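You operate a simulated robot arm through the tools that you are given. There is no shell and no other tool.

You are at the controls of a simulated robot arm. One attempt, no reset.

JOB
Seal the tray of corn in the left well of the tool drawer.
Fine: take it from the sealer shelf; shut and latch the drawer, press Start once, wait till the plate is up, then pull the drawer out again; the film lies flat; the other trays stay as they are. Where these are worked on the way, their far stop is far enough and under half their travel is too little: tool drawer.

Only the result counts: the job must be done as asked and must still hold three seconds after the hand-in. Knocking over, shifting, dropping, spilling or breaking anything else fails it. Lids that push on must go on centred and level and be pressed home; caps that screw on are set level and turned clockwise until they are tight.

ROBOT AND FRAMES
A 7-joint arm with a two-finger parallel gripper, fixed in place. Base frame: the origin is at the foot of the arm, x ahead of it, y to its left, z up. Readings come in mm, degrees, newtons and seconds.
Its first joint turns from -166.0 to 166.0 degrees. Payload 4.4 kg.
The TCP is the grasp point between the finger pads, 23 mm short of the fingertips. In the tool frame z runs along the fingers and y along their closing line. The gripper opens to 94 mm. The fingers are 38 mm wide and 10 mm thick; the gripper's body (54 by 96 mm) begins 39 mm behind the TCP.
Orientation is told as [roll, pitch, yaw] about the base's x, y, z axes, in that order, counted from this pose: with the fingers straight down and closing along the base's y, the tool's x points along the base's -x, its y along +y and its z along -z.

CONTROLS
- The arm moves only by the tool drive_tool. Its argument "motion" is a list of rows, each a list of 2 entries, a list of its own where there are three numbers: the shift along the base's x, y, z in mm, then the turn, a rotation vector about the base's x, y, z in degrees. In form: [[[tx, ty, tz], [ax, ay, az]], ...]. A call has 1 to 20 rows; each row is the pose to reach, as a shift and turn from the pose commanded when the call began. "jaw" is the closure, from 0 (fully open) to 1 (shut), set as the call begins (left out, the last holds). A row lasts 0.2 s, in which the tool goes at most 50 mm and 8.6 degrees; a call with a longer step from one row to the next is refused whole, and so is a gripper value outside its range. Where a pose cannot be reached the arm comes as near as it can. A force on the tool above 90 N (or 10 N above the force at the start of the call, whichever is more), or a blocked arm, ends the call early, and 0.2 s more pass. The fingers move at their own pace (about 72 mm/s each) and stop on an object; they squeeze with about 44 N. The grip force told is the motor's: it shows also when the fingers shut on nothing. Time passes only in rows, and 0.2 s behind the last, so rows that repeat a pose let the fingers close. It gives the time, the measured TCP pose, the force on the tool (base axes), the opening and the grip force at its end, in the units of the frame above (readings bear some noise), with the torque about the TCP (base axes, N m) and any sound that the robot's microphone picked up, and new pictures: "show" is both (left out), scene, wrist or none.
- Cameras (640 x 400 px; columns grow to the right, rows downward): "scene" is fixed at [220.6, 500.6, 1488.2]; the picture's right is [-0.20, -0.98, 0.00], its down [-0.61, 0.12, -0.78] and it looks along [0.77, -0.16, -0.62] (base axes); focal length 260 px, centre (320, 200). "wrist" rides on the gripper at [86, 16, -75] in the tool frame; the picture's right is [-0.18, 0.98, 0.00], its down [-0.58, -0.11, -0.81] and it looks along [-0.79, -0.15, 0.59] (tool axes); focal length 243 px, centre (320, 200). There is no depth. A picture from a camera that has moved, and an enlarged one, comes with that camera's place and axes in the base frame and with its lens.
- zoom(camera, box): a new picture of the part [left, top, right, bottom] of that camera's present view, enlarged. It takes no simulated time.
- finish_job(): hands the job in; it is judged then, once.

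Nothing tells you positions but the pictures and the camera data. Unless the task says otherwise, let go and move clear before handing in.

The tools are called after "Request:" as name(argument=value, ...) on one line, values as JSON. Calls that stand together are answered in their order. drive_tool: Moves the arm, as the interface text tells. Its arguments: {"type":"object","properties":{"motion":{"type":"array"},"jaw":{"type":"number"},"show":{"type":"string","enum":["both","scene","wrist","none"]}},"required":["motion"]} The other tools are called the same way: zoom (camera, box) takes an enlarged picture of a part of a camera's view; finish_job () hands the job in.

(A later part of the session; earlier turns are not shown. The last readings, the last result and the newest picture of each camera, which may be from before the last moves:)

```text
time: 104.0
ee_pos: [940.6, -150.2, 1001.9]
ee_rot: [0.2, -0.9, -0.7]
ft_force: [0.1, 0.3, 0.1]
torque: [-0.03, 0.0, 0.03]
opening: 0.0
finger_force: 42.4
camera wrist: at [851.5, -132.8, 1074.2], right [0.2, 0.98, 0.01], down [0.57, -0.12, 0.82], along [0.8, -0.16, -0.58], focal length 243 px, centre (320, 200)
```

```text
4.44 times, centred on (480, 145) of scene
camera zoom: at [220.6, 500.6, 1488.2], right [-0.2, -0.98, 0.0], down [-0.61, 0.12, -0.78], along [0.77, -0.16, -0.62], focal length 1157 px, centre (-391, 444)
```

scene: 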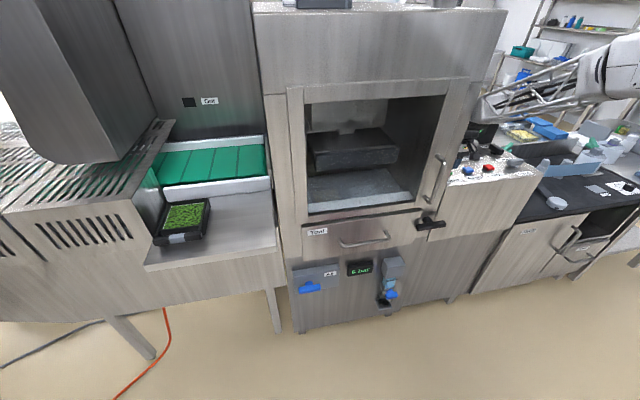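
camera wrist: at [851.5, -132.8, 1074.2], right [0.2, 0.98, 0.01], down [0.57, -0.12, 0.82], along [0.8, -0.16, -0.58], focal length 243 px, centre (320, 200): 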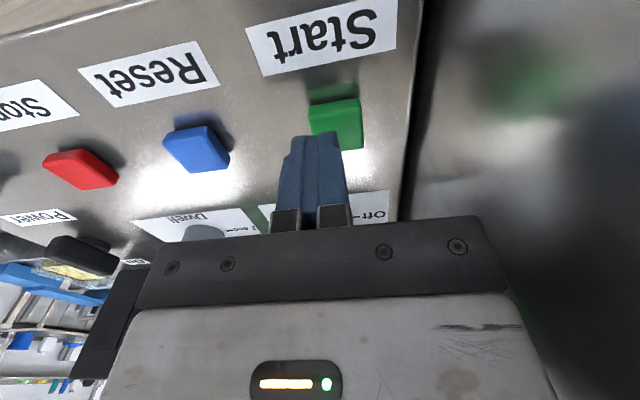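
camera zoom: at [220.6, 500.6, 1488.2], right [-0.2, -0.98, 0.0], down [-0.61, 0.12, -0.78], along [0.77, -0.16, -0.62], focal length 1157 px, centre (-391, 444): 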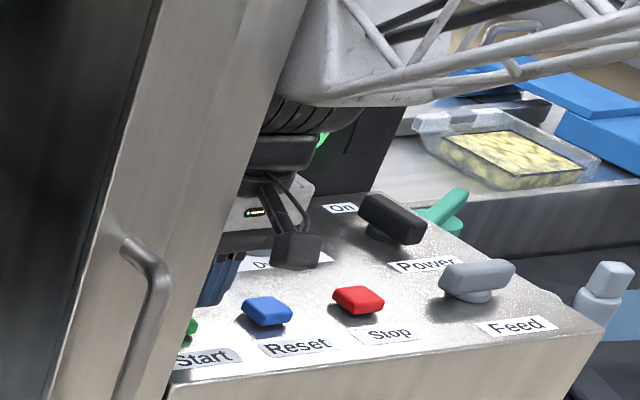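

The wrist is rubbing against the machine's side wall next to Start (position is deflected). I back off to the right, and will lean the tool 20° so the wrist stays clear of the wall.

Request:
drive_tool(motion=[[[-5, -25, 15], [0, 0, 0]], [[-10, -45, 40], [0, 0, 0]], [[-15, -60, 60], [7, 0, 0]], [[-15, -60, 60], [14, 0, 0]], [[-15, -60, 60], [20, 0, 0]], [[-15, -60, 60], [20, 0, 0]]])

```text
time: 105.4
ee_pos: [925.5, -195.2, 1048.1]
ee_rot: [20.3, 0.0, 0.1]
ft_force: [-0.7, -0.5, -0.2]
torque: [0.0, 0.03, 0.0]
opening: 0.0
finger_force: 42.0
camera wrist: at [837.2, -206.4, 1123.4], right [0.18, 0.92, 0.34], down [0.58, -0.38, 0.72], along [0.79, 0.07, -0.6], focal length 243 px, centre (320, 200)
```

scene: 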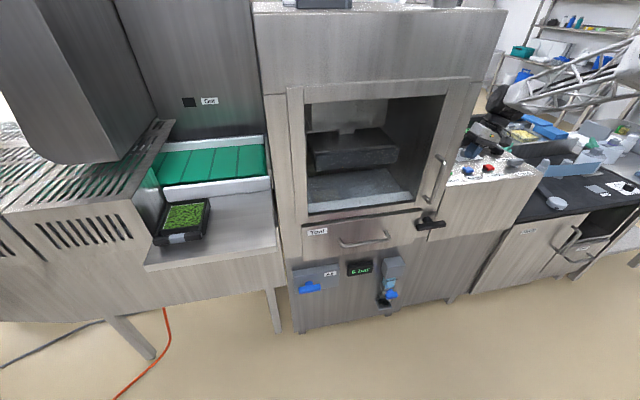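
wrist: 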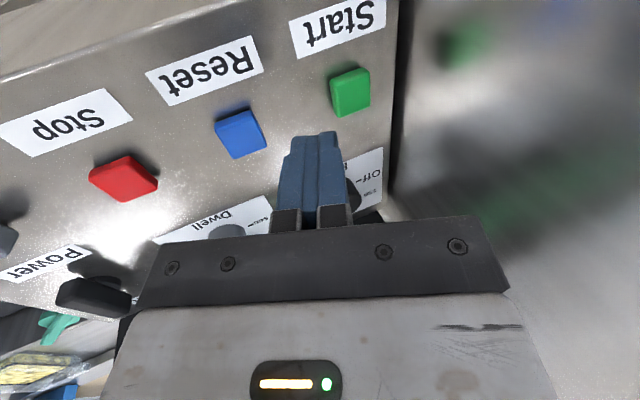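

Request:
drive_tool(motion=[[[6, 20, -5], [0, 0, 0]], [[12, 40, -15], [0, 0, 0]], [[15.5, 53, -28], [0, 0, 0]], [[15.5, 53, -40], [0, 0, 0]], [[15.5, 53, -40], [0, 0, 0]]])

Request:
zoom(camera="wrist", box=[240, 60, 480, 240])

Request:
zoom(camera="scene", box=[430, 100, 530, 190])

```text
time: 106.6
ee_pos: [942.4, -144.0, 1009.9]
ee_rot: [20.2, -0.1, 0.1]
ft_force: [-0.6, -0.4, 0.5]
torque: [0.01, 0.01, -0.01]
opening: 0.0
finger_force: 42.0
camera wrist: at [853.8, -153.7, 1083.6], right [0.18, 0.92, 0.34], down [0.58, -0.38, 0.72], along [0.79, 0.07, -0.6], focal length 243 px, centre (320, 200)
```

scene: 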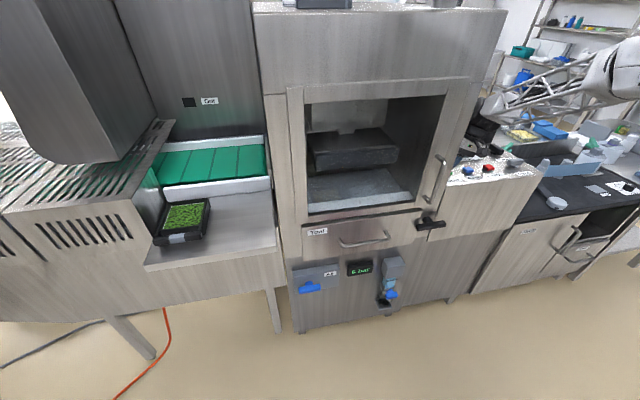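
wrist: 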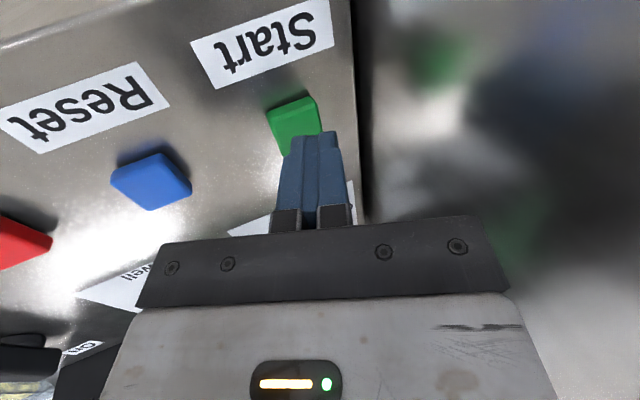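

```text
2.22 times, centred on (360, 150) of wrist
camera zoom: at [853.8, -153.7, 1083.6], right [0.18, 0.92, 0.34], down [0.58, -0.38, 0.72], along [0.79, 0.07, -0.6], focal length 539 px, centre (231, 311)
```

zoom: 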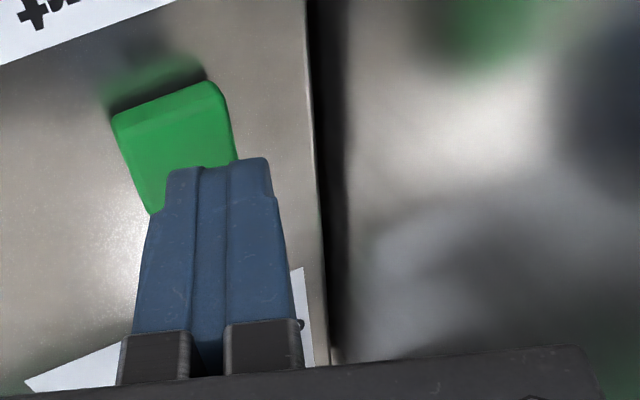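

```text
4.44 times, centred on (480, 145) of scene
camera zoom: at [220.6, 500.6, 1488.2], right [-0.2, -0.98, 0.0], down [-0.61, 0.12, -0.78], along [0.77, -0.16, -0.62], focal length 1157 px, centre (-391, 444)
```

zoom: 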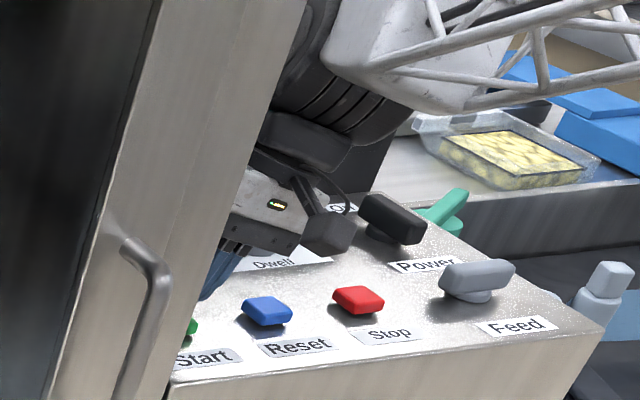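

Alignment is good and undeflected. I descend to near contact, then press slowly once.

Request:
drive_tool(motion=[[[0, 0, -8], [0, 0, 0]], [[0, 0, -15], [0, 0, 0]], [[0, 0, -20], [0, 0, 0]], [[0, 0, -20], [0, 0, 0]]], show="wrist")

Request:
zoom(camera="wrist", box=[240, 60, 480, 240])

```text
time: 107.6
ee_pos: [942.3, -143.6, 987.7]
ee_rot: [20.2, 0.0, 0.0]
ft_force: [-0.1, 0.2, -0.2]
torque: [-0.01, -0.02, -0.02]
opening: 0.0
finger_force: 42.6
camera wrist: at [853.8, -154.1, 1064.0], right [0.18, 0.92, 0.34], down [0.58, -0.38, 0.72], along [0.79, 0.06, -0.6], focal length 243 px, centre (320, 200)
```

wrist: 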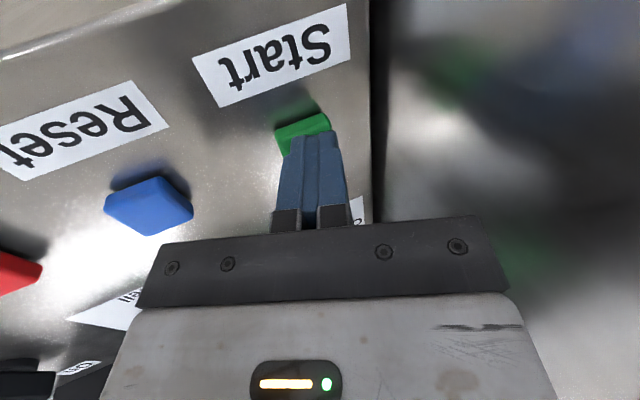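

```text
2.22 times, centred on (360, 150) of wrist
camera zoom: at [853.8, -154.1, 1064.0], right [0.18, 0.92, 0.34], down [0.58, -0.38, 0.72], along [0.79, 0.06, -0.6], focal length 539 px, centre (231, 311)
```

zoom: 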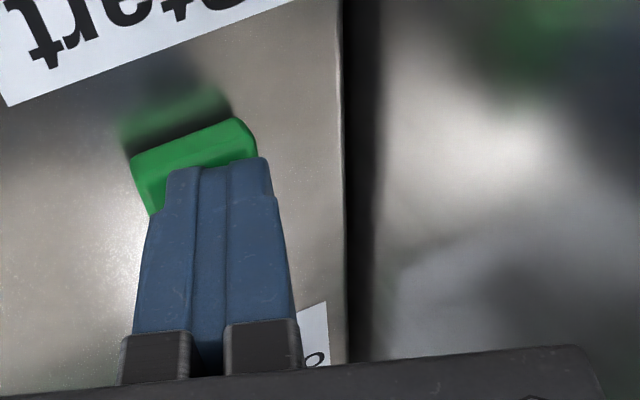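

Request:
drive_tool(motion=[[[0, 0, -2], [0, 0, 0]], [[0, 0, -3.5], [0, 0, 0]], [[0, 0, -5], [0, 0, 0]], [[0, 0, -6.5], [0, 0, 0]], [[0, 0, -8], [0, 0, 0]]])

```text
time: 108.8
ee_pos: [942.0, -143.3, 980.3]
ee_rot: [20.2, -0.1, 0.0]
ft_force: [0.9, 1.4, 3.8]
torque: [0.06, 0.04, -0.01]
opening: 0.0
finger_force: 42.8
heard: click
camera wrist: at [853.6, -153.5, 1056.6], right [0.18, 0.92, 0.34], down [0.58, -0.38, 0.72], along [0.79, 0.07, -0.6], focal length 243 px, centre (320, 200)
```

scene: 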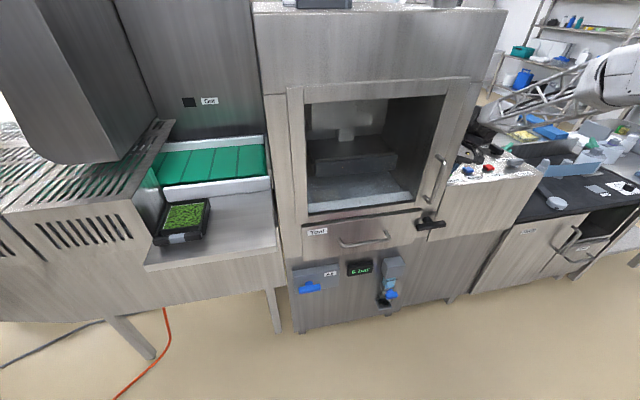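
wrist: 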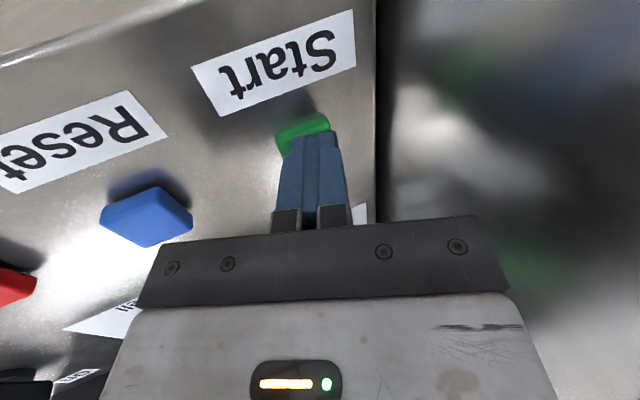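

A click was heard and the plate is moving down: Start has been pressed. I lift straight off the button and wait.

Request:
drive_tool(motion=[[[0, 0, 10], [0, 0, 0]], [[0, 0, 25], [0, 0, 0]], [[-3, -15, 45], [0, 0, 0]], [[-10, -40, 65], [0, 0, 0]], [[-30, -60, 80], [0, 0, 0]]])

Request:
zoom(camera="scene", box=[290, 70, 510, 240])

```text
time: 110.0
ee_pos: [910.7, -204.7, 1058.7]
ee_rot: [20.2, -0.1, 0.0]
ft_force: [1.0, -0.2, -0.7]
torque: [-0.01, -0.04, -0.03]
opening: 0.0
finger_force: 42.5
camera wrist: at [822.9, -215.5, 1134.1], right [0.18, 0.92, 0.34], down [0.58, -0.38, 0.72], along [0.79, 0.07, -0.61], focal length 243 px, centre (320, 200)
```

scene: 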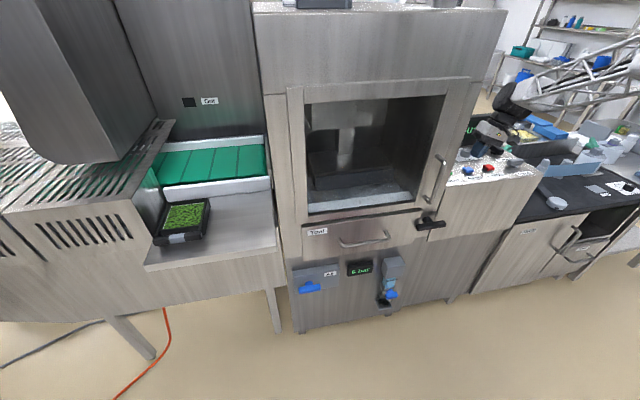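
wrist: 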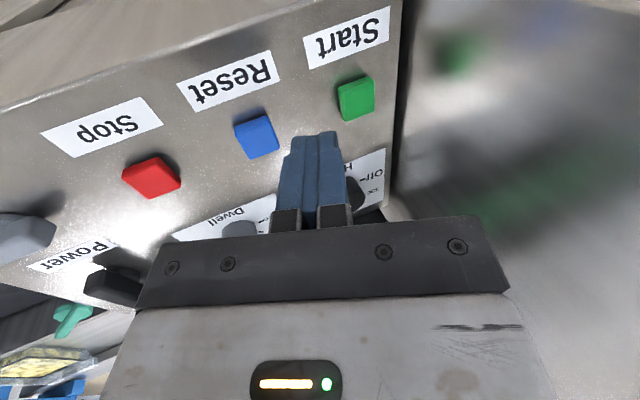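

```text
2.35 times, centred on (400, 155) of scene
camera zoom: at [220.6, 500.6, 1488.2], right [-0.2, -0.98, 0.0], down [-0.61, 0.12, -0.78], along [0.77, -0.16, -0.62], focal length 612 px, centre (132, 306)
```

zoom: 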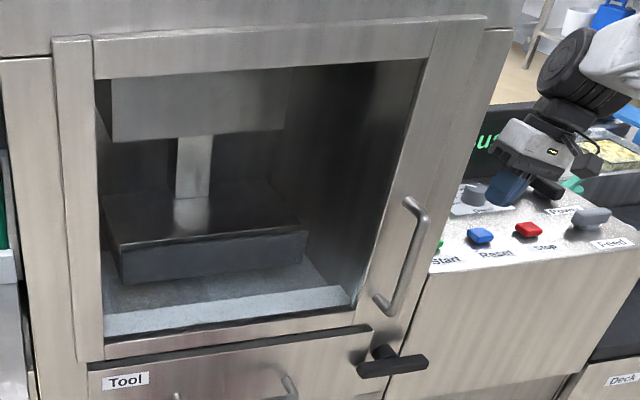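

The display shows Busy while the plate goes down. Meanwhile I back away and set the tool up for the latch again.

Request:
drive_tool(motion=[[[-35, 5, 0], [-5, 0, 0]], [[-75, 15, -5], [-10, 0, 0]], [[-115, 28, -15], [-15, 0, 0]], [[-150, 40, -30], [-20.2, 0, 0]], [[-150, 40, -30], [-20.2, 0, 0]]], show="none")

Request:
drive_tool(motion=[[[-15, 15, -20], [0, -7.5, 0]], [[-30, 32, -45], [0, -15, 0]], [[-48, 50, -72], [0, -22.5, 0]], [[-62, 68, -100], [0, -30, 0]], [[-75, 85, -126], [0, -37.5, 0]], [[-85, 99, -149], [0, -45, 0]], [[-85, 99, -149], [0, -45, 0]]])

Request:
zoom(camera="scene", box=[290, 70, 510, 240])

```text
time: 111.2
ee_pos: [762.5, -163.0, 1030.0]
ee_rot: [-0.1, -0.1, 0.0]
ft_force: [-0.3, -0.3, 0.1]
torque: [-0.01, -0.02, -0.02]
opening: 0.0
finger_force: 42.6
```

```text
time: 113.0
ee_pos: [670.8, -62.8, 815.1]
ee_rot: [0.7, -39.4, -0.5]
ft_force: [0.6, 0.2, 1.0]
torque: [-0.01, 0.04, 0.02]
opening: 0.0
finger_force: 42.7
stopped in row 7: the arm was blocked; the commanded pose is now the measured one
camera wrist: at [555.1, -47.3, 818.4], right [0.14, 0.98, 0.13], down [-0.06, -0.12, 0.99], along [0.99, -0.15, 0.04], focal length 243 px, centre (320, 200)
```

scene: 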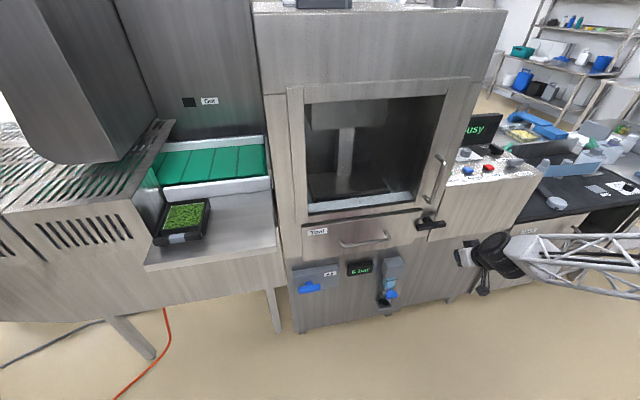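
wrist: 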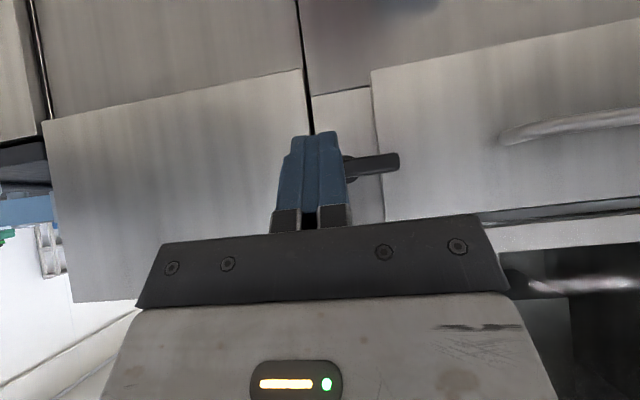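

```text
2.35 times, centred on (400, 155) of scene
camera zoom: at [220.6, 500.6, 1488.2], right [-0.2, -0.98, 0.0], down [-0.61, 0.12, -0.78], along [0.77, -0.16, -0.62], focal length 612 px, centre (132, 306)
```

zoom: 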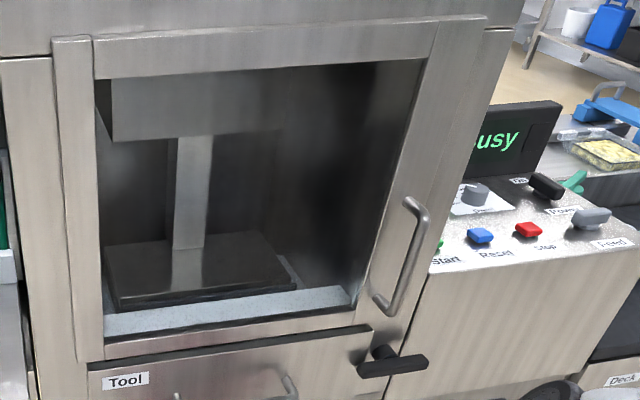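

The plate is pressing (Busy). I correct my pose a bit while waiting.

Request:
drive_tool(motion=[[[0, 0, 15], [0, 0, 0]], [[0, 0, 35], [0, 0, 0]], [[0, 0, 55], [0, 0, 0]], [[0, 0, 65], [0, 0, 0]], [[0, 0, 65], [0, 0, 0]], [[0, 0, 65], [0, 0, 0]]])

Request:
zoom(camera="scene", box=[290, 70, 510, 240])

```text
time: 114.4
ee_pos: [672.1, -63.0, 882.9]
ee_rot: [0.8, -39.6, -0.5]
ft_force: [-0.2, -0.2, -0.4]
torque: [-0.01, 0.0, 0.01]
opening: 0.1
finger_force: 42.3
camera wrist: at [555.8, -47.6, 884.9], right [0.14, 0.98, 0.13], down [-0.06, -0.12, 0.99], along [0.99, -0.15, 0.05], focal length 243 px, centre (320, 200)
```

scene: 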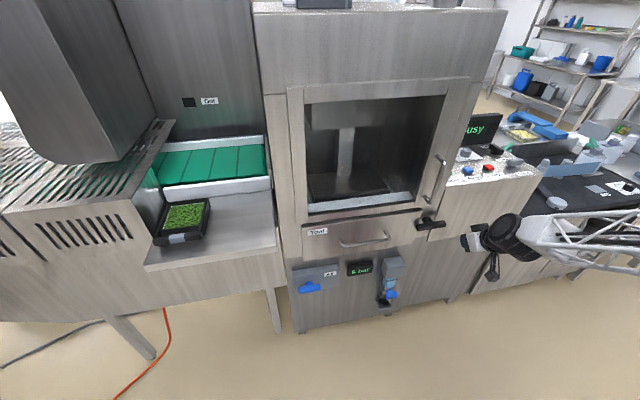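
wrist: 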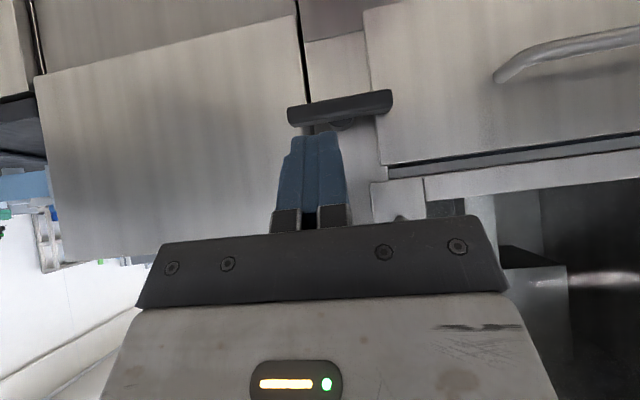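

```text
2.35 times, centred on (400, 155) of scene
camera zoom: at [220.6, 500.6, 1488.2], right [-0.2, -0.98, 0.0], down [-0.61, 0.12, -0.78], along [0.77, -0.16, -0.62], focal length 612 px, centre (132, 306)
```

zoom: 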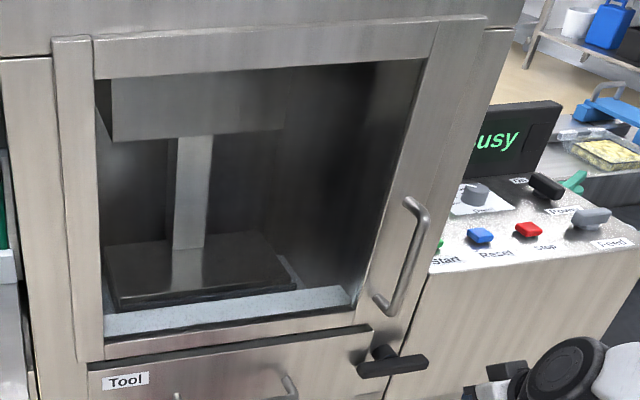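

Still sealing. I hold still and wait.

Request:
drive_tool(motion=[[[0, 0, 0], [0, 0, 0]], [[0, 0, 0], [0, 0, 0]], [[0, 0, 0], [0, 0, 0]], [[0, 0, 0], [0, 0, 0]], [[0, 0, 0], [0, 0, 0]], [[0, 0, 0], [0, 0, 0]], [[0, 0, 0], [0, 0, 0]], [[0, 0, 0], [0, 0, 0]], [[0, 0, 0], [0, 0, 0]], [[0, 0, 0], [0, 0, 0]]], show="scene")

Request:
zoom(camera="scene", box=[290, 70, 510, 240])

```text
time: 116.6
ee_pos: [670.8, -63.2, 883.0]
ee_rot: [0.9, -39.5, -0.4]
ft_force: [0.0, 0.4, -0.5]
torque: [-0.01, 0.02, 0.01]
opening: 0.0
finger_force: 42.8
```

scene: 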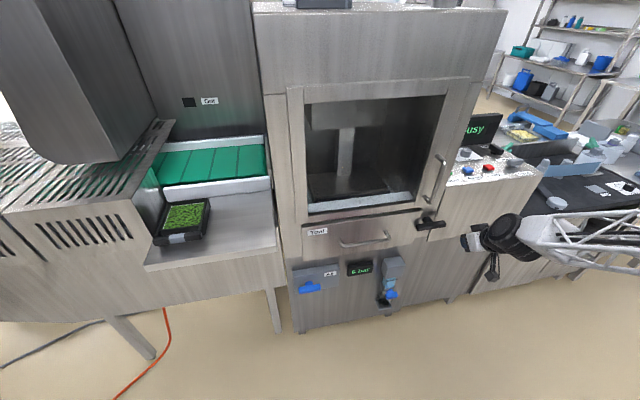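

```text
2.35 times, centred on (400, 155) of scene
camera zoom: at [220.6, 500.6, 1488.2], right [-0.2, -0.98, 0.0], down [-0.61, 0.12, -0.78], along [0.77, -0.16, -0.62], focal length 612 px, centre (132, 306)
```

zoom: 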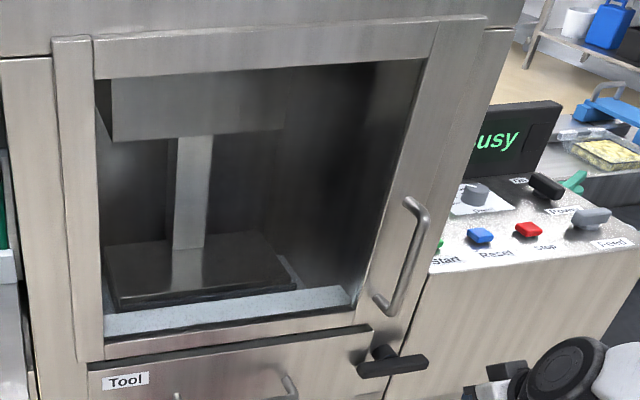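

Request:
drive_tool(motion=[[[0, 0, 0], [0, 0, 0]], [[0, 0, 0], [0, 0, 0]], [[0, 0, 0], [0, 0, 0]], [[0, 0, 0], [0, 0, 0]], [[0, 0, 0], [0, 0, 0]], [[0, 0, 0], [0, 0, 0]], [[0, 0, 0], [0, 0, 0]], [[0, 0, 0], [0, 0, 0]], [[0, 0, 0], [0, 0, 0]], [[0, 0, 0], [0, 0, 0]], [[0, 0, 0], [0, 0, 0]], [[0, 0, 0], [0, 0, 0]]], show="scene")

Request:
zoom(camera="scene", box=[290, 70, 510, 240])

```text
time: 119.2
ee_pos: [670.3, -63.0, 881.5]
ee_rot: [0.9, -39.5, -0.5]
ft_force: [0.0, 0.3, -0.1]
torque: [-0.03, 0.02, 0.04]
opening: 0.1
finger_force: 42.0
```

scene: 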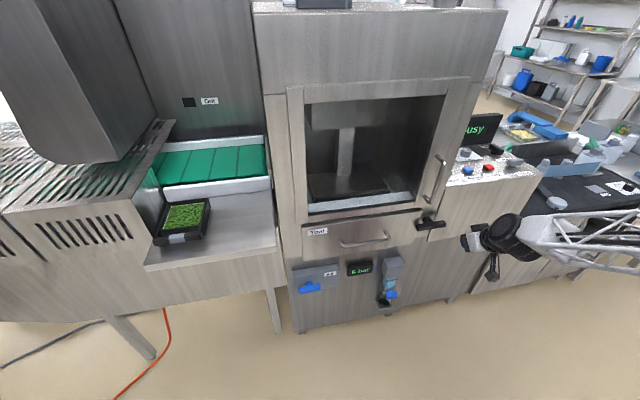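

```text
2.35 times, centred on (400, 155) of scene
camera zoom: at [220.6, 500.6, 1488.2], right [-0.2, -0.98, 0.0], down [-0.61, 0.12, -0.78], along [0.77, -0.16, -0.62], focal length 612 px, centre (132, 306)
```

zoom: 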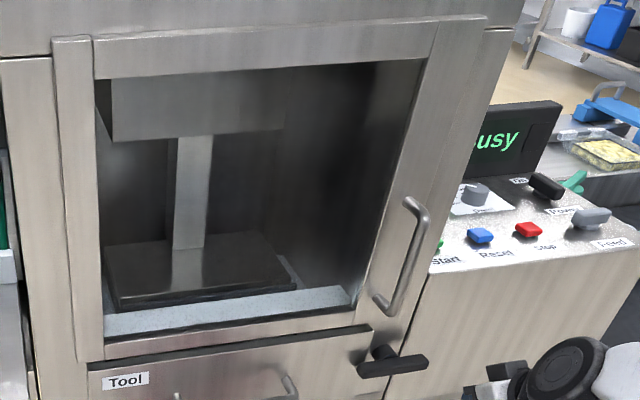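

Request:
drive_tool(motion=[[[0, 0, 0], [0, 0, 0]], [[0, 0, 0], [0, 0, 0]], [[0, 0, 0], [0, 0, 0]], [[0, 0, 0], [0, 0, 0]], [[0, 0, 0], [0, 0, 0]], [[0, 0, 0], [0, 0, 0]], [[0, 0, 0], [0, 0, 0]], [[0, 0, 0], [0, 0, 0]], [[0, 0, 0], [0, 0, 0]], [[0, 0, 0], [0, 0, 0]], [[0, 0, 0], [0, 0, 0]], [[0, 0, 0], [0, 0, 0]], [[0, 0, 0], [0, 0, 0]], [[0, 0, 0], [0, 0, 0]], [[0, 0, 0], [0, 0, 0]], [[0, 0, 0], [0, 0, 0]], [[0, 0, 0], [0, 0, 0]], [[0, 0, 0], [0, 0, 0]], [[0, 0, 0], [0, 0, 0]], [[0, 0, 0], [0, 0, 0]]], show="scene")

Request:
zoom(camera="scene", box=[290, 70, 510, 240])

```text
time: 123.4
ee_pos: [671.6, -63.7, 882.3]
ee_rot: [0.8, -39.4, -0.5]
ft_force: [0.1, -0.2, -0.3]
torque: [0.0, 0.02, -0.02]
opening: 0.0
finger_force: 42.3
```

scene: 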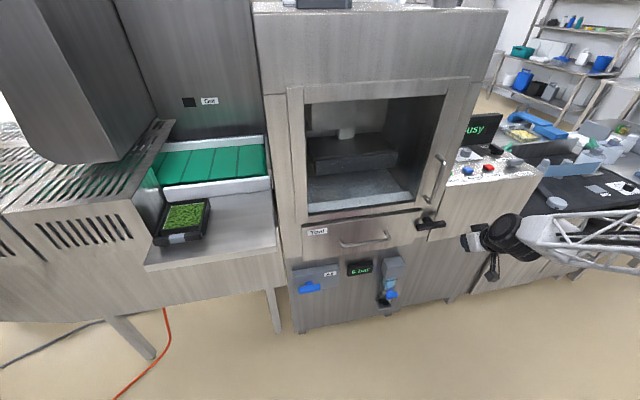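

```text
2.35 times, centred on (400, 155) of scene
camera zoom: at [220.6, 500.6, 1488.2], right [-0.2, -0.98, 0.0], down [-0.61, 0.12, -0.78], along [0.77, -0.16, -0.62], focal length 612 px, centre (132, 306)
```

zoom: 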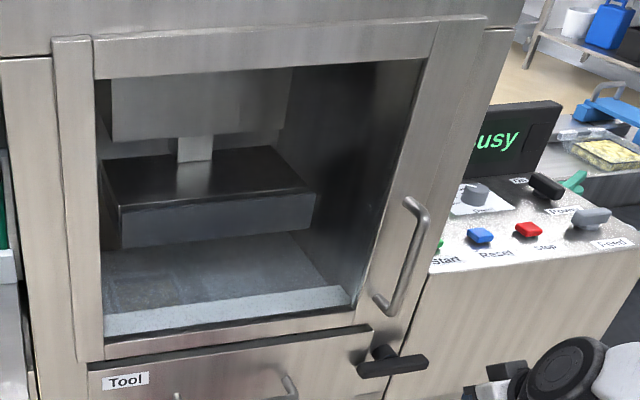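

The plate is rising. I wait a bit longer until it is fully up and the display changes.

Request:
drive_tool(motion=[[[0, 0, 0], [0, 0, 0]], [[0, 0, 0], [0, 0, 0]], [[0, 0, 0], [0, 0, 0]], [[0, 0, 0], [0, 0, 0]], [[0, 0, 0], [0, 0, 0]], [[0, 0, 0], [0, 0, 0]], [[0, 0, 0], [0, 0, 0]], [[0, 0, 0], [0, 0, 0]], [[0, 0, 0], [0, 0, 0]], [[0, 0, 0], [0, 0, 0]], [[0, 0, 0], [0, 0, 0]], [[0, 0, 0], [0, 0, 0]]], show="scene")

Request:
zoom(camera="scene", box=[290, 70, 510, 240])

```text
time: 126.0
ee_pos: [671.6, -64.3, 882.6]
ee_rot: [0.9, -39.5, -0.6]
ft_force: [0.3, -0.7, -0.6]
torque: [0.01, -0.02, -0.01]
opening: 0.0
finger_force: 42.8
```

scene: 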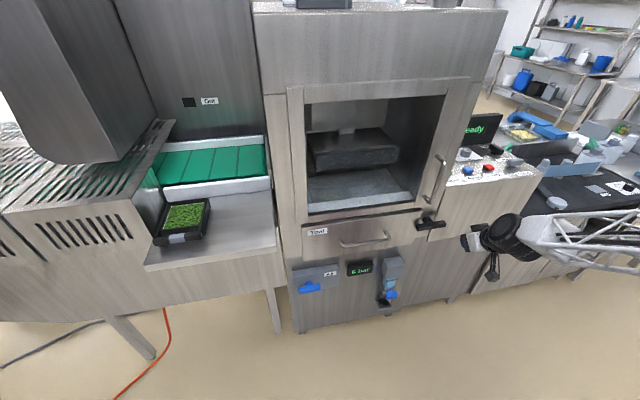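

```text
2.35 times, centred on (400, 155) of scene
camera zoom: at [220.6, 500.6, 1488.2], right [-0.2, -0.98, 0.0], down [-0.61, 0.12, -0.78], along [0.77, -0.16, -0.62], focal length 612 px, centre (132, 306)
```

zoom: 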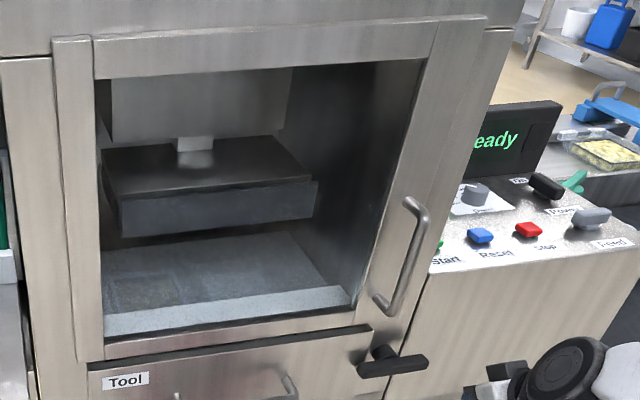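

Ready again with the plate up. Now I unlatch: I'll push the lever's left half down with the fingertips, so it turns back upright.

Request:
drive_tool(motion=[[[35, 20, -8], [0, 0, 0]], [[70, 40, -16], [0, 0, 0]], [[98, 54, -25], [0, 0, 0]], [[125, 54, -25], [0, 0, 0]], [[140, 54, -25], [0, 0, 0]], [[147, 54, -25], [0, 0, 0]], [[147, 54, -36], [0, 0, 0]], [[147, 54, -36], [0, 0, 0]]])

Request:
zoom(camera="wrist", box=[200, 0, 440, 200])

Request:
zoom(camera="scene", box=[395, 180, 475, 260])

```text
time: 127.2
ee_pos: [807.1, -8.8, 848.1]
ee_rot: [0.8, -38.7, -0.6]
ft_force: [-3.1, -0.6, -0.5]
torque: [-0.03, -0.29, 0.04]
opening: 0.0
finger_force: 42.4
stopped in row 6: the force on the tool passed its limit at 104 N (the readings are from after the stop); the commanded pose is now the measured one
camera wrist: at [691.2, 6.3, 852.0], right [0.14, 0.98, 0.13], down [-0.05, -0.12, 0.99], along [0.99, -0.15, 0.03], focal length 243 px, centre (320, 200)
```

scene: 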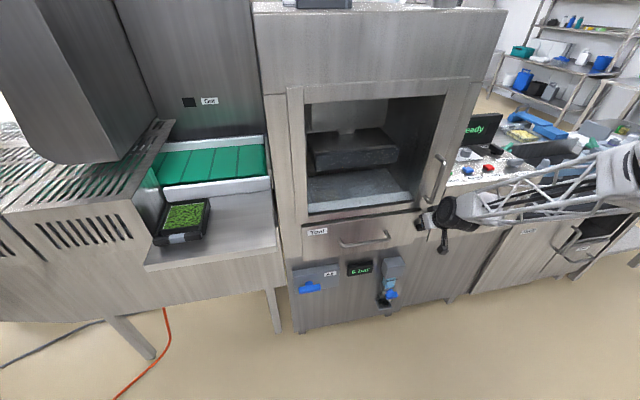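
wrist: 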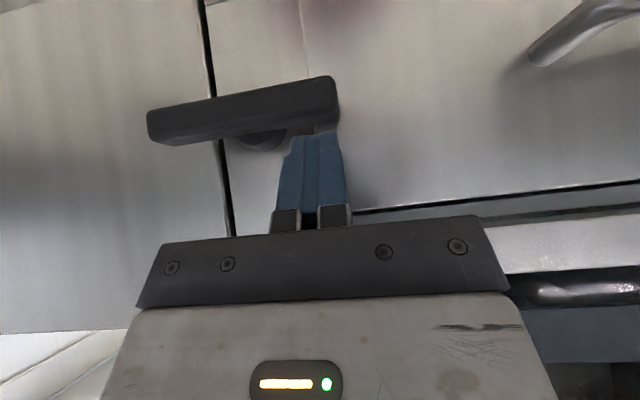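

```text
2.00 times, centred on (320, 100) of wrist
camera zoom: at [691.2, 6.3, 852.0], right [0.14, 0.98, 0.13], down [-0.05, -0.12, 0.99], along [0.99, -0.15, 0.03], focal length 485 px, centre (320, 400)
```

zoom: 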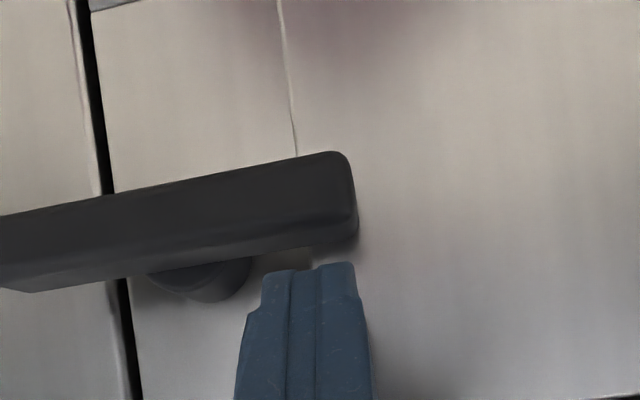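

```text
5.00 times, centred on (435, 220) of scene
camera zoom: at [220.6, 500.6, 1488.2], right [-0.2, -0.98, 0.0], down [-0.61, 0.12, -0.78], along [0.77, -0.16, -0.62], focal length 1301 px, centre (-255, 100)
```

zoom: 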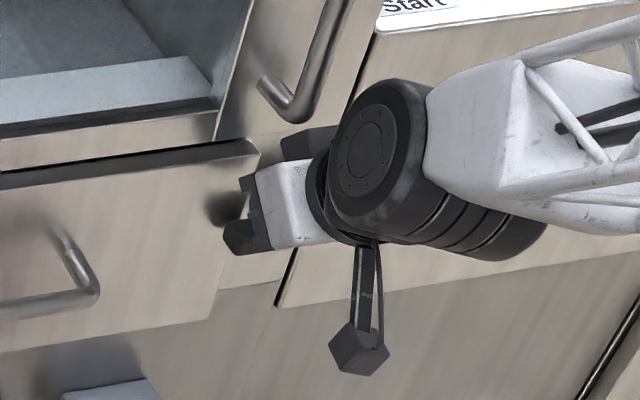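

The gripper touched the door handle there, so I stop that approach. Instead I'll push the lever's right half up from below, which stays clear of the handle. I back away first.

Request:
drive_tool(motion=[[[-20, 0, 0], [0, 0, 0]], [[-60, 0, 0], [0, 0, 0]], [[-70, -40, -20], [0, 0, 0]], [[-70, -75, -50], [0, 0, 0]], [[-65, -93, -85], [0, 0, 0]], [[-65, -93, -88], [0, 0, 0]]])

Request:
zoom(camera="wrist", box=[200, 0, 520, 240])

Request:
zoom(camera="scene", box=[395, 140, 475, 260])

```text
time: 128.6
ee_pos: [742.1, -101.1, 760.2]
ee_rot: [0.8, -38.7, -0.5]
ft_force: [0.8, 0.4, 0.8]
torque: [-0.01, 0.0, -0.04]
opening: 0.0
finger_force: 42.4
camera wrist: at [626.7, -86.6, 763.2], right [0.14, 0.98, 0.13], down [-0.05, -0.12, 0.99], along [0.99, -0.15, 0.03], focal length 243 px, centre (320, 200)
```

scene: 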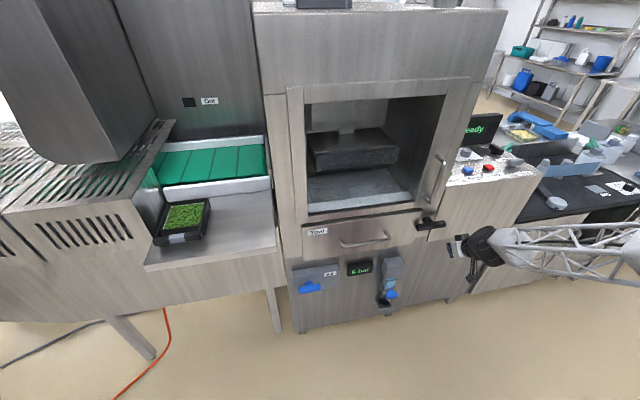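
wrist: 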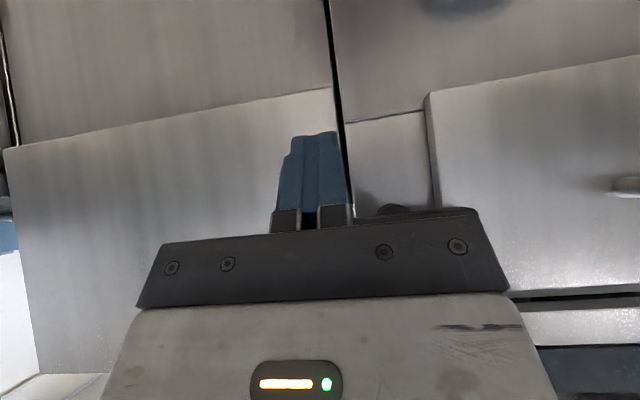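

```text
1.67 times, centred on (360, 120) of wrist
camera zoom: at [626.7, -86.6, 763.2], right [0.14, 0.98, 0.13], down [-0.05, -0.12, 0.99], along [0.99, -0.15, 0.03], focal length 404 px, centre (253, 333)
```

zoom: 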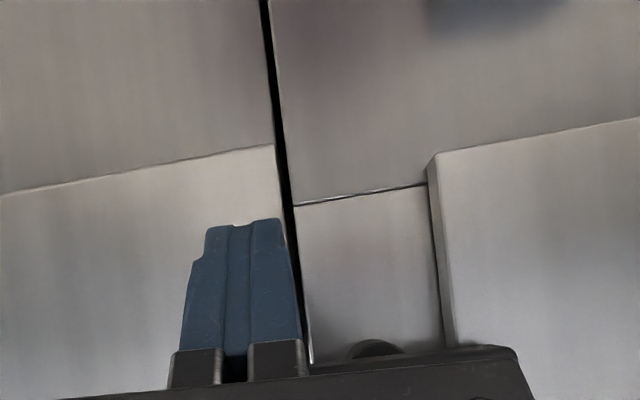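

```text
3.33 times, centred on (435, 200) of scene
camera zoom: at [220.6, 500.6, 1488.2], right [-0.2, -0.98, 0.0], down [-0.61, 0.12, -0.78], along [0.77, -0.16, -0.62], focal length 868 px, centre (-63, 200)
```

zoom: 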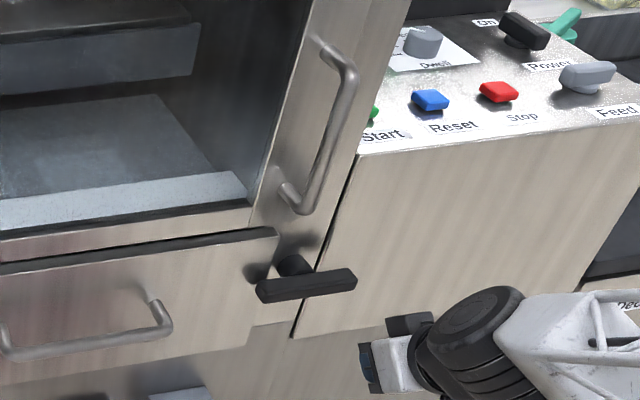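

Request:
drive_tool(motion=[[[25, 1, 0], [0, 0, 0]], [[48, 1, 0], [0, 0, 0]], [[63, 1, 0], [0, 0, 0]], [[71, 1, 0], [0, 0, 0]], [[71, 1, 0], [0, 0, 0]]])

Request:
zoom(camera="scene", box=[395, 180, 475, 260])

```text
time: 129.8
ee_pos: [815.0, -101.3, 761.0]
ee_rot: [0.8, -38.6, -0.4]
ft_force: [-1.3, -0.3, -0.1]
torque: [-0.01, -0.04, -0.02]
opening: 0.0
finger_force: 42.4
camera wrist: at [698.5, -85.3, 765.0], right [0.14, 0.98, 0.13], down [-0.05, -0.12, 0.99], along [0.99, -0.15, 0.03], focal length 243 px, centre (320, 200)
```

scene: 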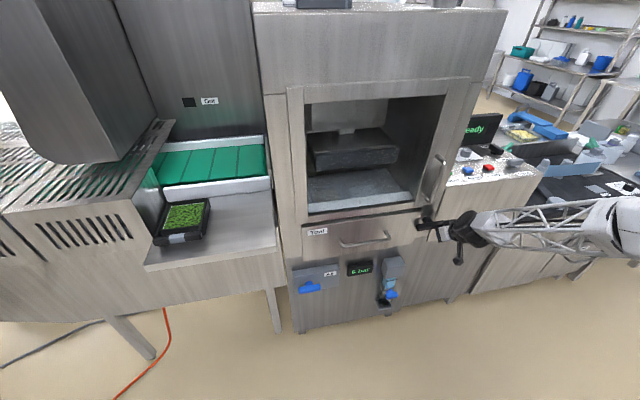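
wrist: 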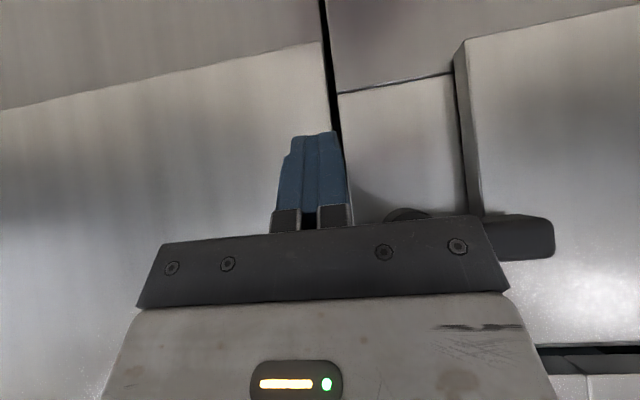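

```text
5.00 times, centred on (435, 220) of scene
camera zoom: at [220.6, 500.6, 1488.2], right [-0.2, -0.98, 0.0], down [-0.61, 0.12, -0.78], along [0.77, -0.16, -0.62], focal length 1301 px, centre (-255, 100)
```

zoom: 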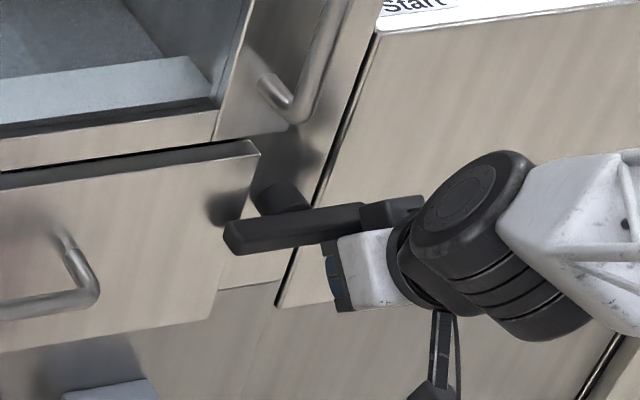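

Request:
drive_tool(motion=[[[0, 1, 6], [0, 0, 0]], [[0, 1.5, 11], [0, 0, 0]], [[0, 2, 16], [0, 0, 0]], [[0, 2, 21], [0, 0, 0]], [[0, 2, 26], [0, 0, 0]]])

Request:
zoom(camera="scene", box=[395, 180, 475, 260])

```text
time: 131.0
ee_pos: [813.4, -99.7, 788.0]
ee_rot: [0.9, -38.7, -0.5]
ft_force: [-0.4, 0.1, 0.0]
torque: [-0.01, -0.01, 0.06]
opening: 0.1
finger_force: 42.1
camera wrist: at [699.0, -83.3, 790.3], right [0.14, 0.98, 0.13], down [-0.05, -0.12, 0.99], along [0.99, -0.15, 0.03], focal length 243 px, centre (320, 200)
```

scene: 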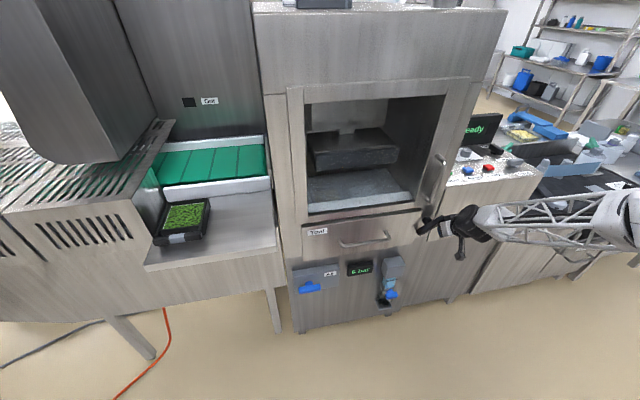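
wrist: 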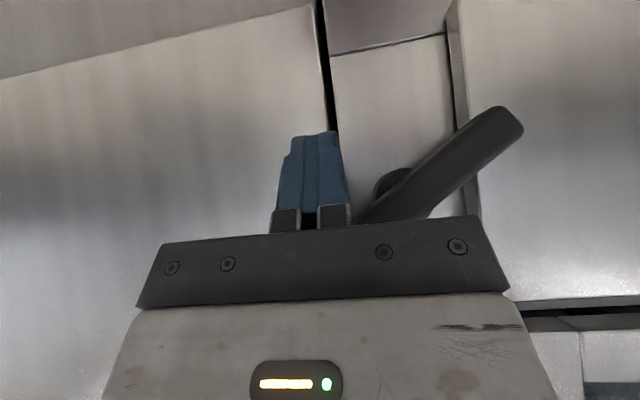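

```text
5.00 times, centred on (435, 220) of scene
camera zoom: at [220.6, 500.6, 1488.2], right [-0.2, -0.98, 0.0], down [-0.61, 0.12, -0.78], along [0.77, -0.16, -0.62], focal length 1301 px, centre (-255, 100)
```

zoom: 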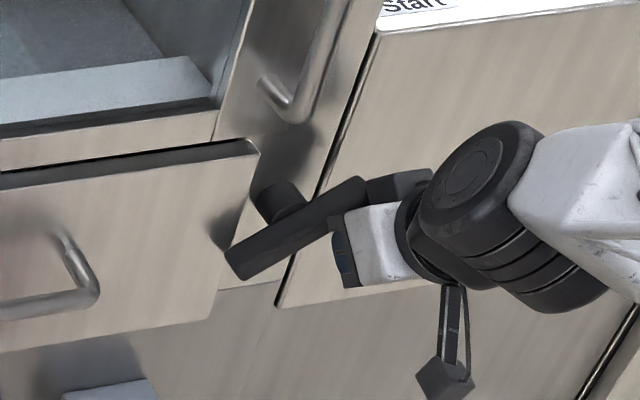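

Request:
drive_tool(motion=[[[0, 2, 5], [0, 0, 0]], [[0, 5, 10], [0, 0, 0]], [[0, 8, 15], [0, 0, 0]], [[0, 11, 19], [0, 0, 0]], [[0, 15, 22], [0, 0, 0]], [[0, 19, 25], [0, 0, 0]], [[0, 23, 27], [0, 0, 0]]])

Request:
zoom(camera="scene", box=[395, 180, 475, 260])

```text
time: 132.6
ee_pos: [812.5, -76.8, 813.7]
ee_rot: [0.7, -38.7, -0.5]
ft_force: [4.3, -21.1, -6.1]
torque: [0.05, 0.06, -0.25]
opening: 0.1
finger_force: 42.7
camera wrist: at [697.7, -61.5, 817.1], right [0.14, 0.98, 0.13], down [-0.05, -0.12, 0.99], along [0.99, -0.15, 0.03], focal length 243 px, centre (320, 200)
```

scene: 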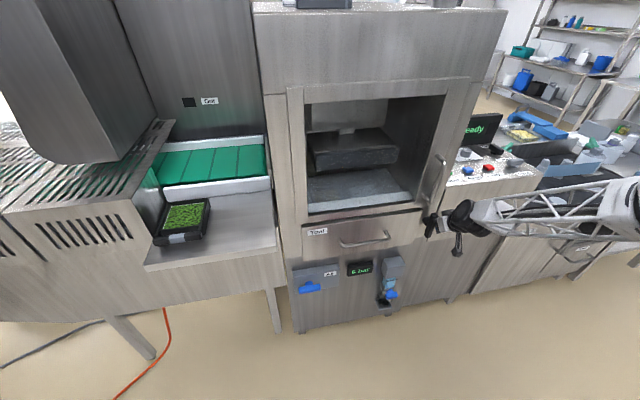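
wrist: 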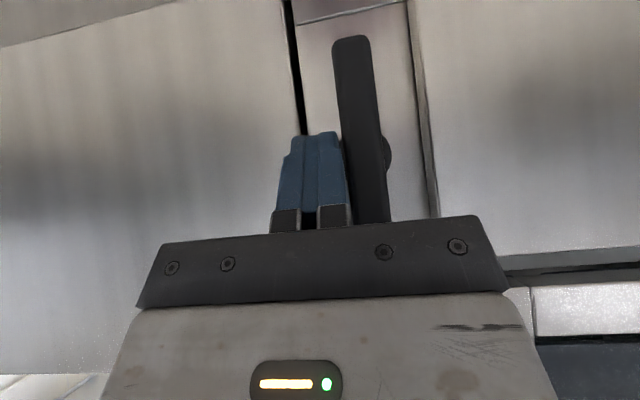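

```text
5.00 times, centred on (435, 220) of scene
camera zoom: at [220.6, 500.6, 1488.2], right [-0.2, -0.98, 0.0], down [-0.61, 0.12, -0.78], along [0.77, -0.16, -0.62], focal length 1301 px, centre (-255, 100)
```

zoom: 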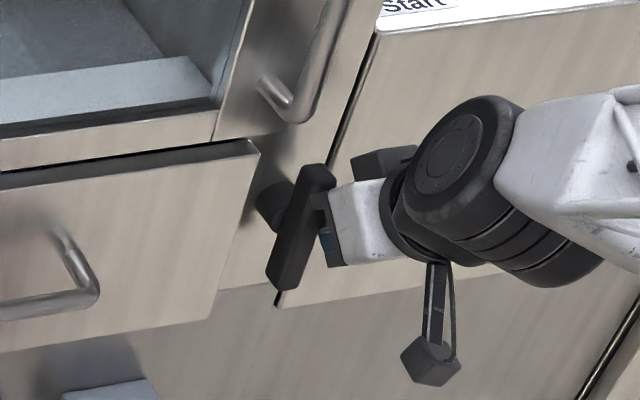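

The lever is upright again. I retreat, straighten the tool, and go back to the drawer handle pose (yaw −90°, tilt 25°).

Request:
drive_tool(motion=[[[0, -8, 0], [0, 0, 0]], [[-25, -12, 5], [0, 0, 0]], [[-60, -10, 20], [0, 8, 0]], [[-85, -5, 45], [0, 16, 0]], [[-100, 5, 75], [0, 24, 0]], [[-105, 20, 105], [0, 32, 0]], [[-105, 35, 120], [0, 38.7, 0]], [[-105, 35, 120], [0, 38.7, 0]]], show="none")

Request:
drive_tool(motion=[[[0, 21, 0], [0, 0, -7.5]], [[0, 42, 0], [0, 0, -15]], [[0, 63, 0], [0, 0, -22.5]], [[0, 84, 0], [0, 0, -30]], [[0, 105, 0], [0, 0, -37.5]], [[0, 126, 0], [0, 0, -45]], [[0, 147, 0], [0, 0, -52.5]], [[0, 168, 0], [0, 0, -60]], [[0, 189, 0], [0, 0, -67.5]], [[0, 210, 0], [0, 0, -75]], [[0, 231, 0], [0, 0, -82.5]], [[0, 252, 0], [0, 0, -89.6]]], show="none")

Request:
drive_tool(motion=[[[10, 0, -5], [0, -6.5, 0]], [[20, 0, -15], [0, -13, 0]], [[30, 0, -25], [0, -19.5, 0]], [[40, 0, -35], [0, -25, 0]], [[40, 0, -35], [0, -25, 0]]], jaw=0.66)

Request:
zoom(camera="wrist", box=[180, 0, 460, 240])

Request:
zoom(camera="scene", box=[290, 190, 460, 290])

```text
time: 134.4
ee_pos: [708.5, -43.1, 933.7]
ee_rot: [0.5, 0.1, -0.4]
ft_force: [-0.7, -0.3, -0.3]
torque: [0.03, 0.03, -0.02]
opening: 0.0
finger_force: 42.0
```

```text
time: 137.0
ee_pos: [707.8, 210.7, 933.3]
ee_rot: [0.6, 0.0, -90.1]
ft_force: [0.7, 0.3, -0.6]
torque: [-0.04, 0.03, -0.01]
opening: 0.0
finger_force: 42.7
```

```text
time: 138.2
ee_pos: [749.1, 211.5, 897.8]
ee_rot: [25.5, 0.0, -90.0]
ft_force: [0.2, 0.1, -1.0]
torque: [0.0, 0.02, 0.0]
opening: 32.2
finger_force: 0.0
camera wrist: at [729.7, 297.4, 972.0], right [0.89, -0.18, 0.42], down [-0.45, -0.58, 0.68], along [0.12, -0.79, -0.6], focal length 243 px, centre (320, 200)
```

scene: 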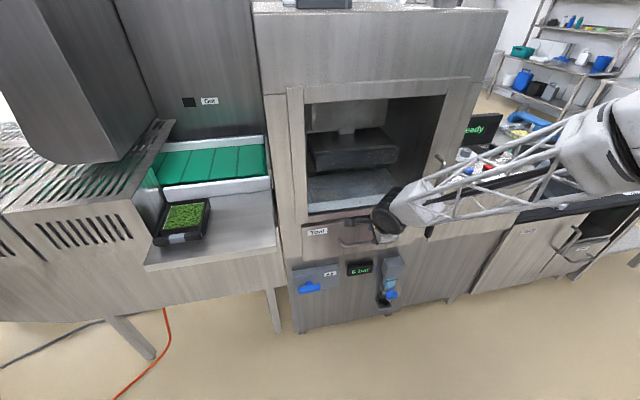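
wrist: 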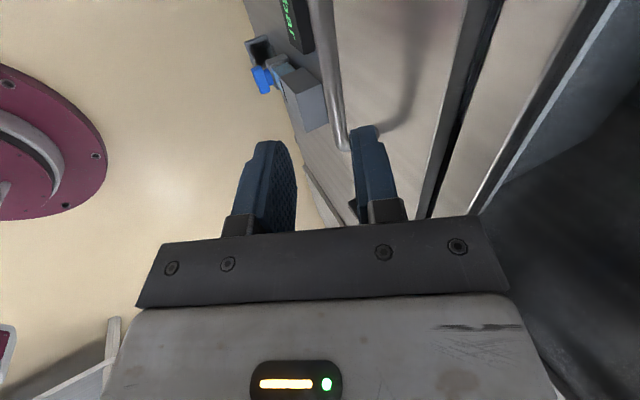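

```text
1.67 times, centred on (320, 120) of wrist
camera zoom: at [729.7, 297.4, 972.0], right [0.89, -0.18, 0.42], down [-0.45, -0.58, 0.68], along [0.12, -0.79, -0.6], focal length 404 px, centre (320, 333)
```

zoom: 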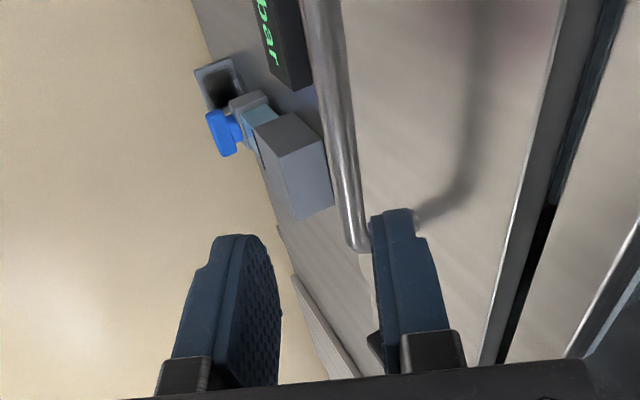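

```text
3.76 times, centred on (375, 240) of scene
camera zoom: at [220.6, 500.6, 1488.2], right [-0.2, -0.98, 0.0], down [-0.61, 0.12, -0.78], along [0.77, -0.16, -0.62], focal length 980 px, centre (113, 49)
```

zoom: 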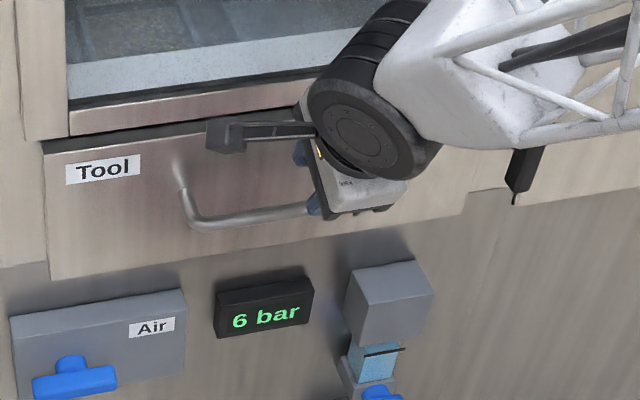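

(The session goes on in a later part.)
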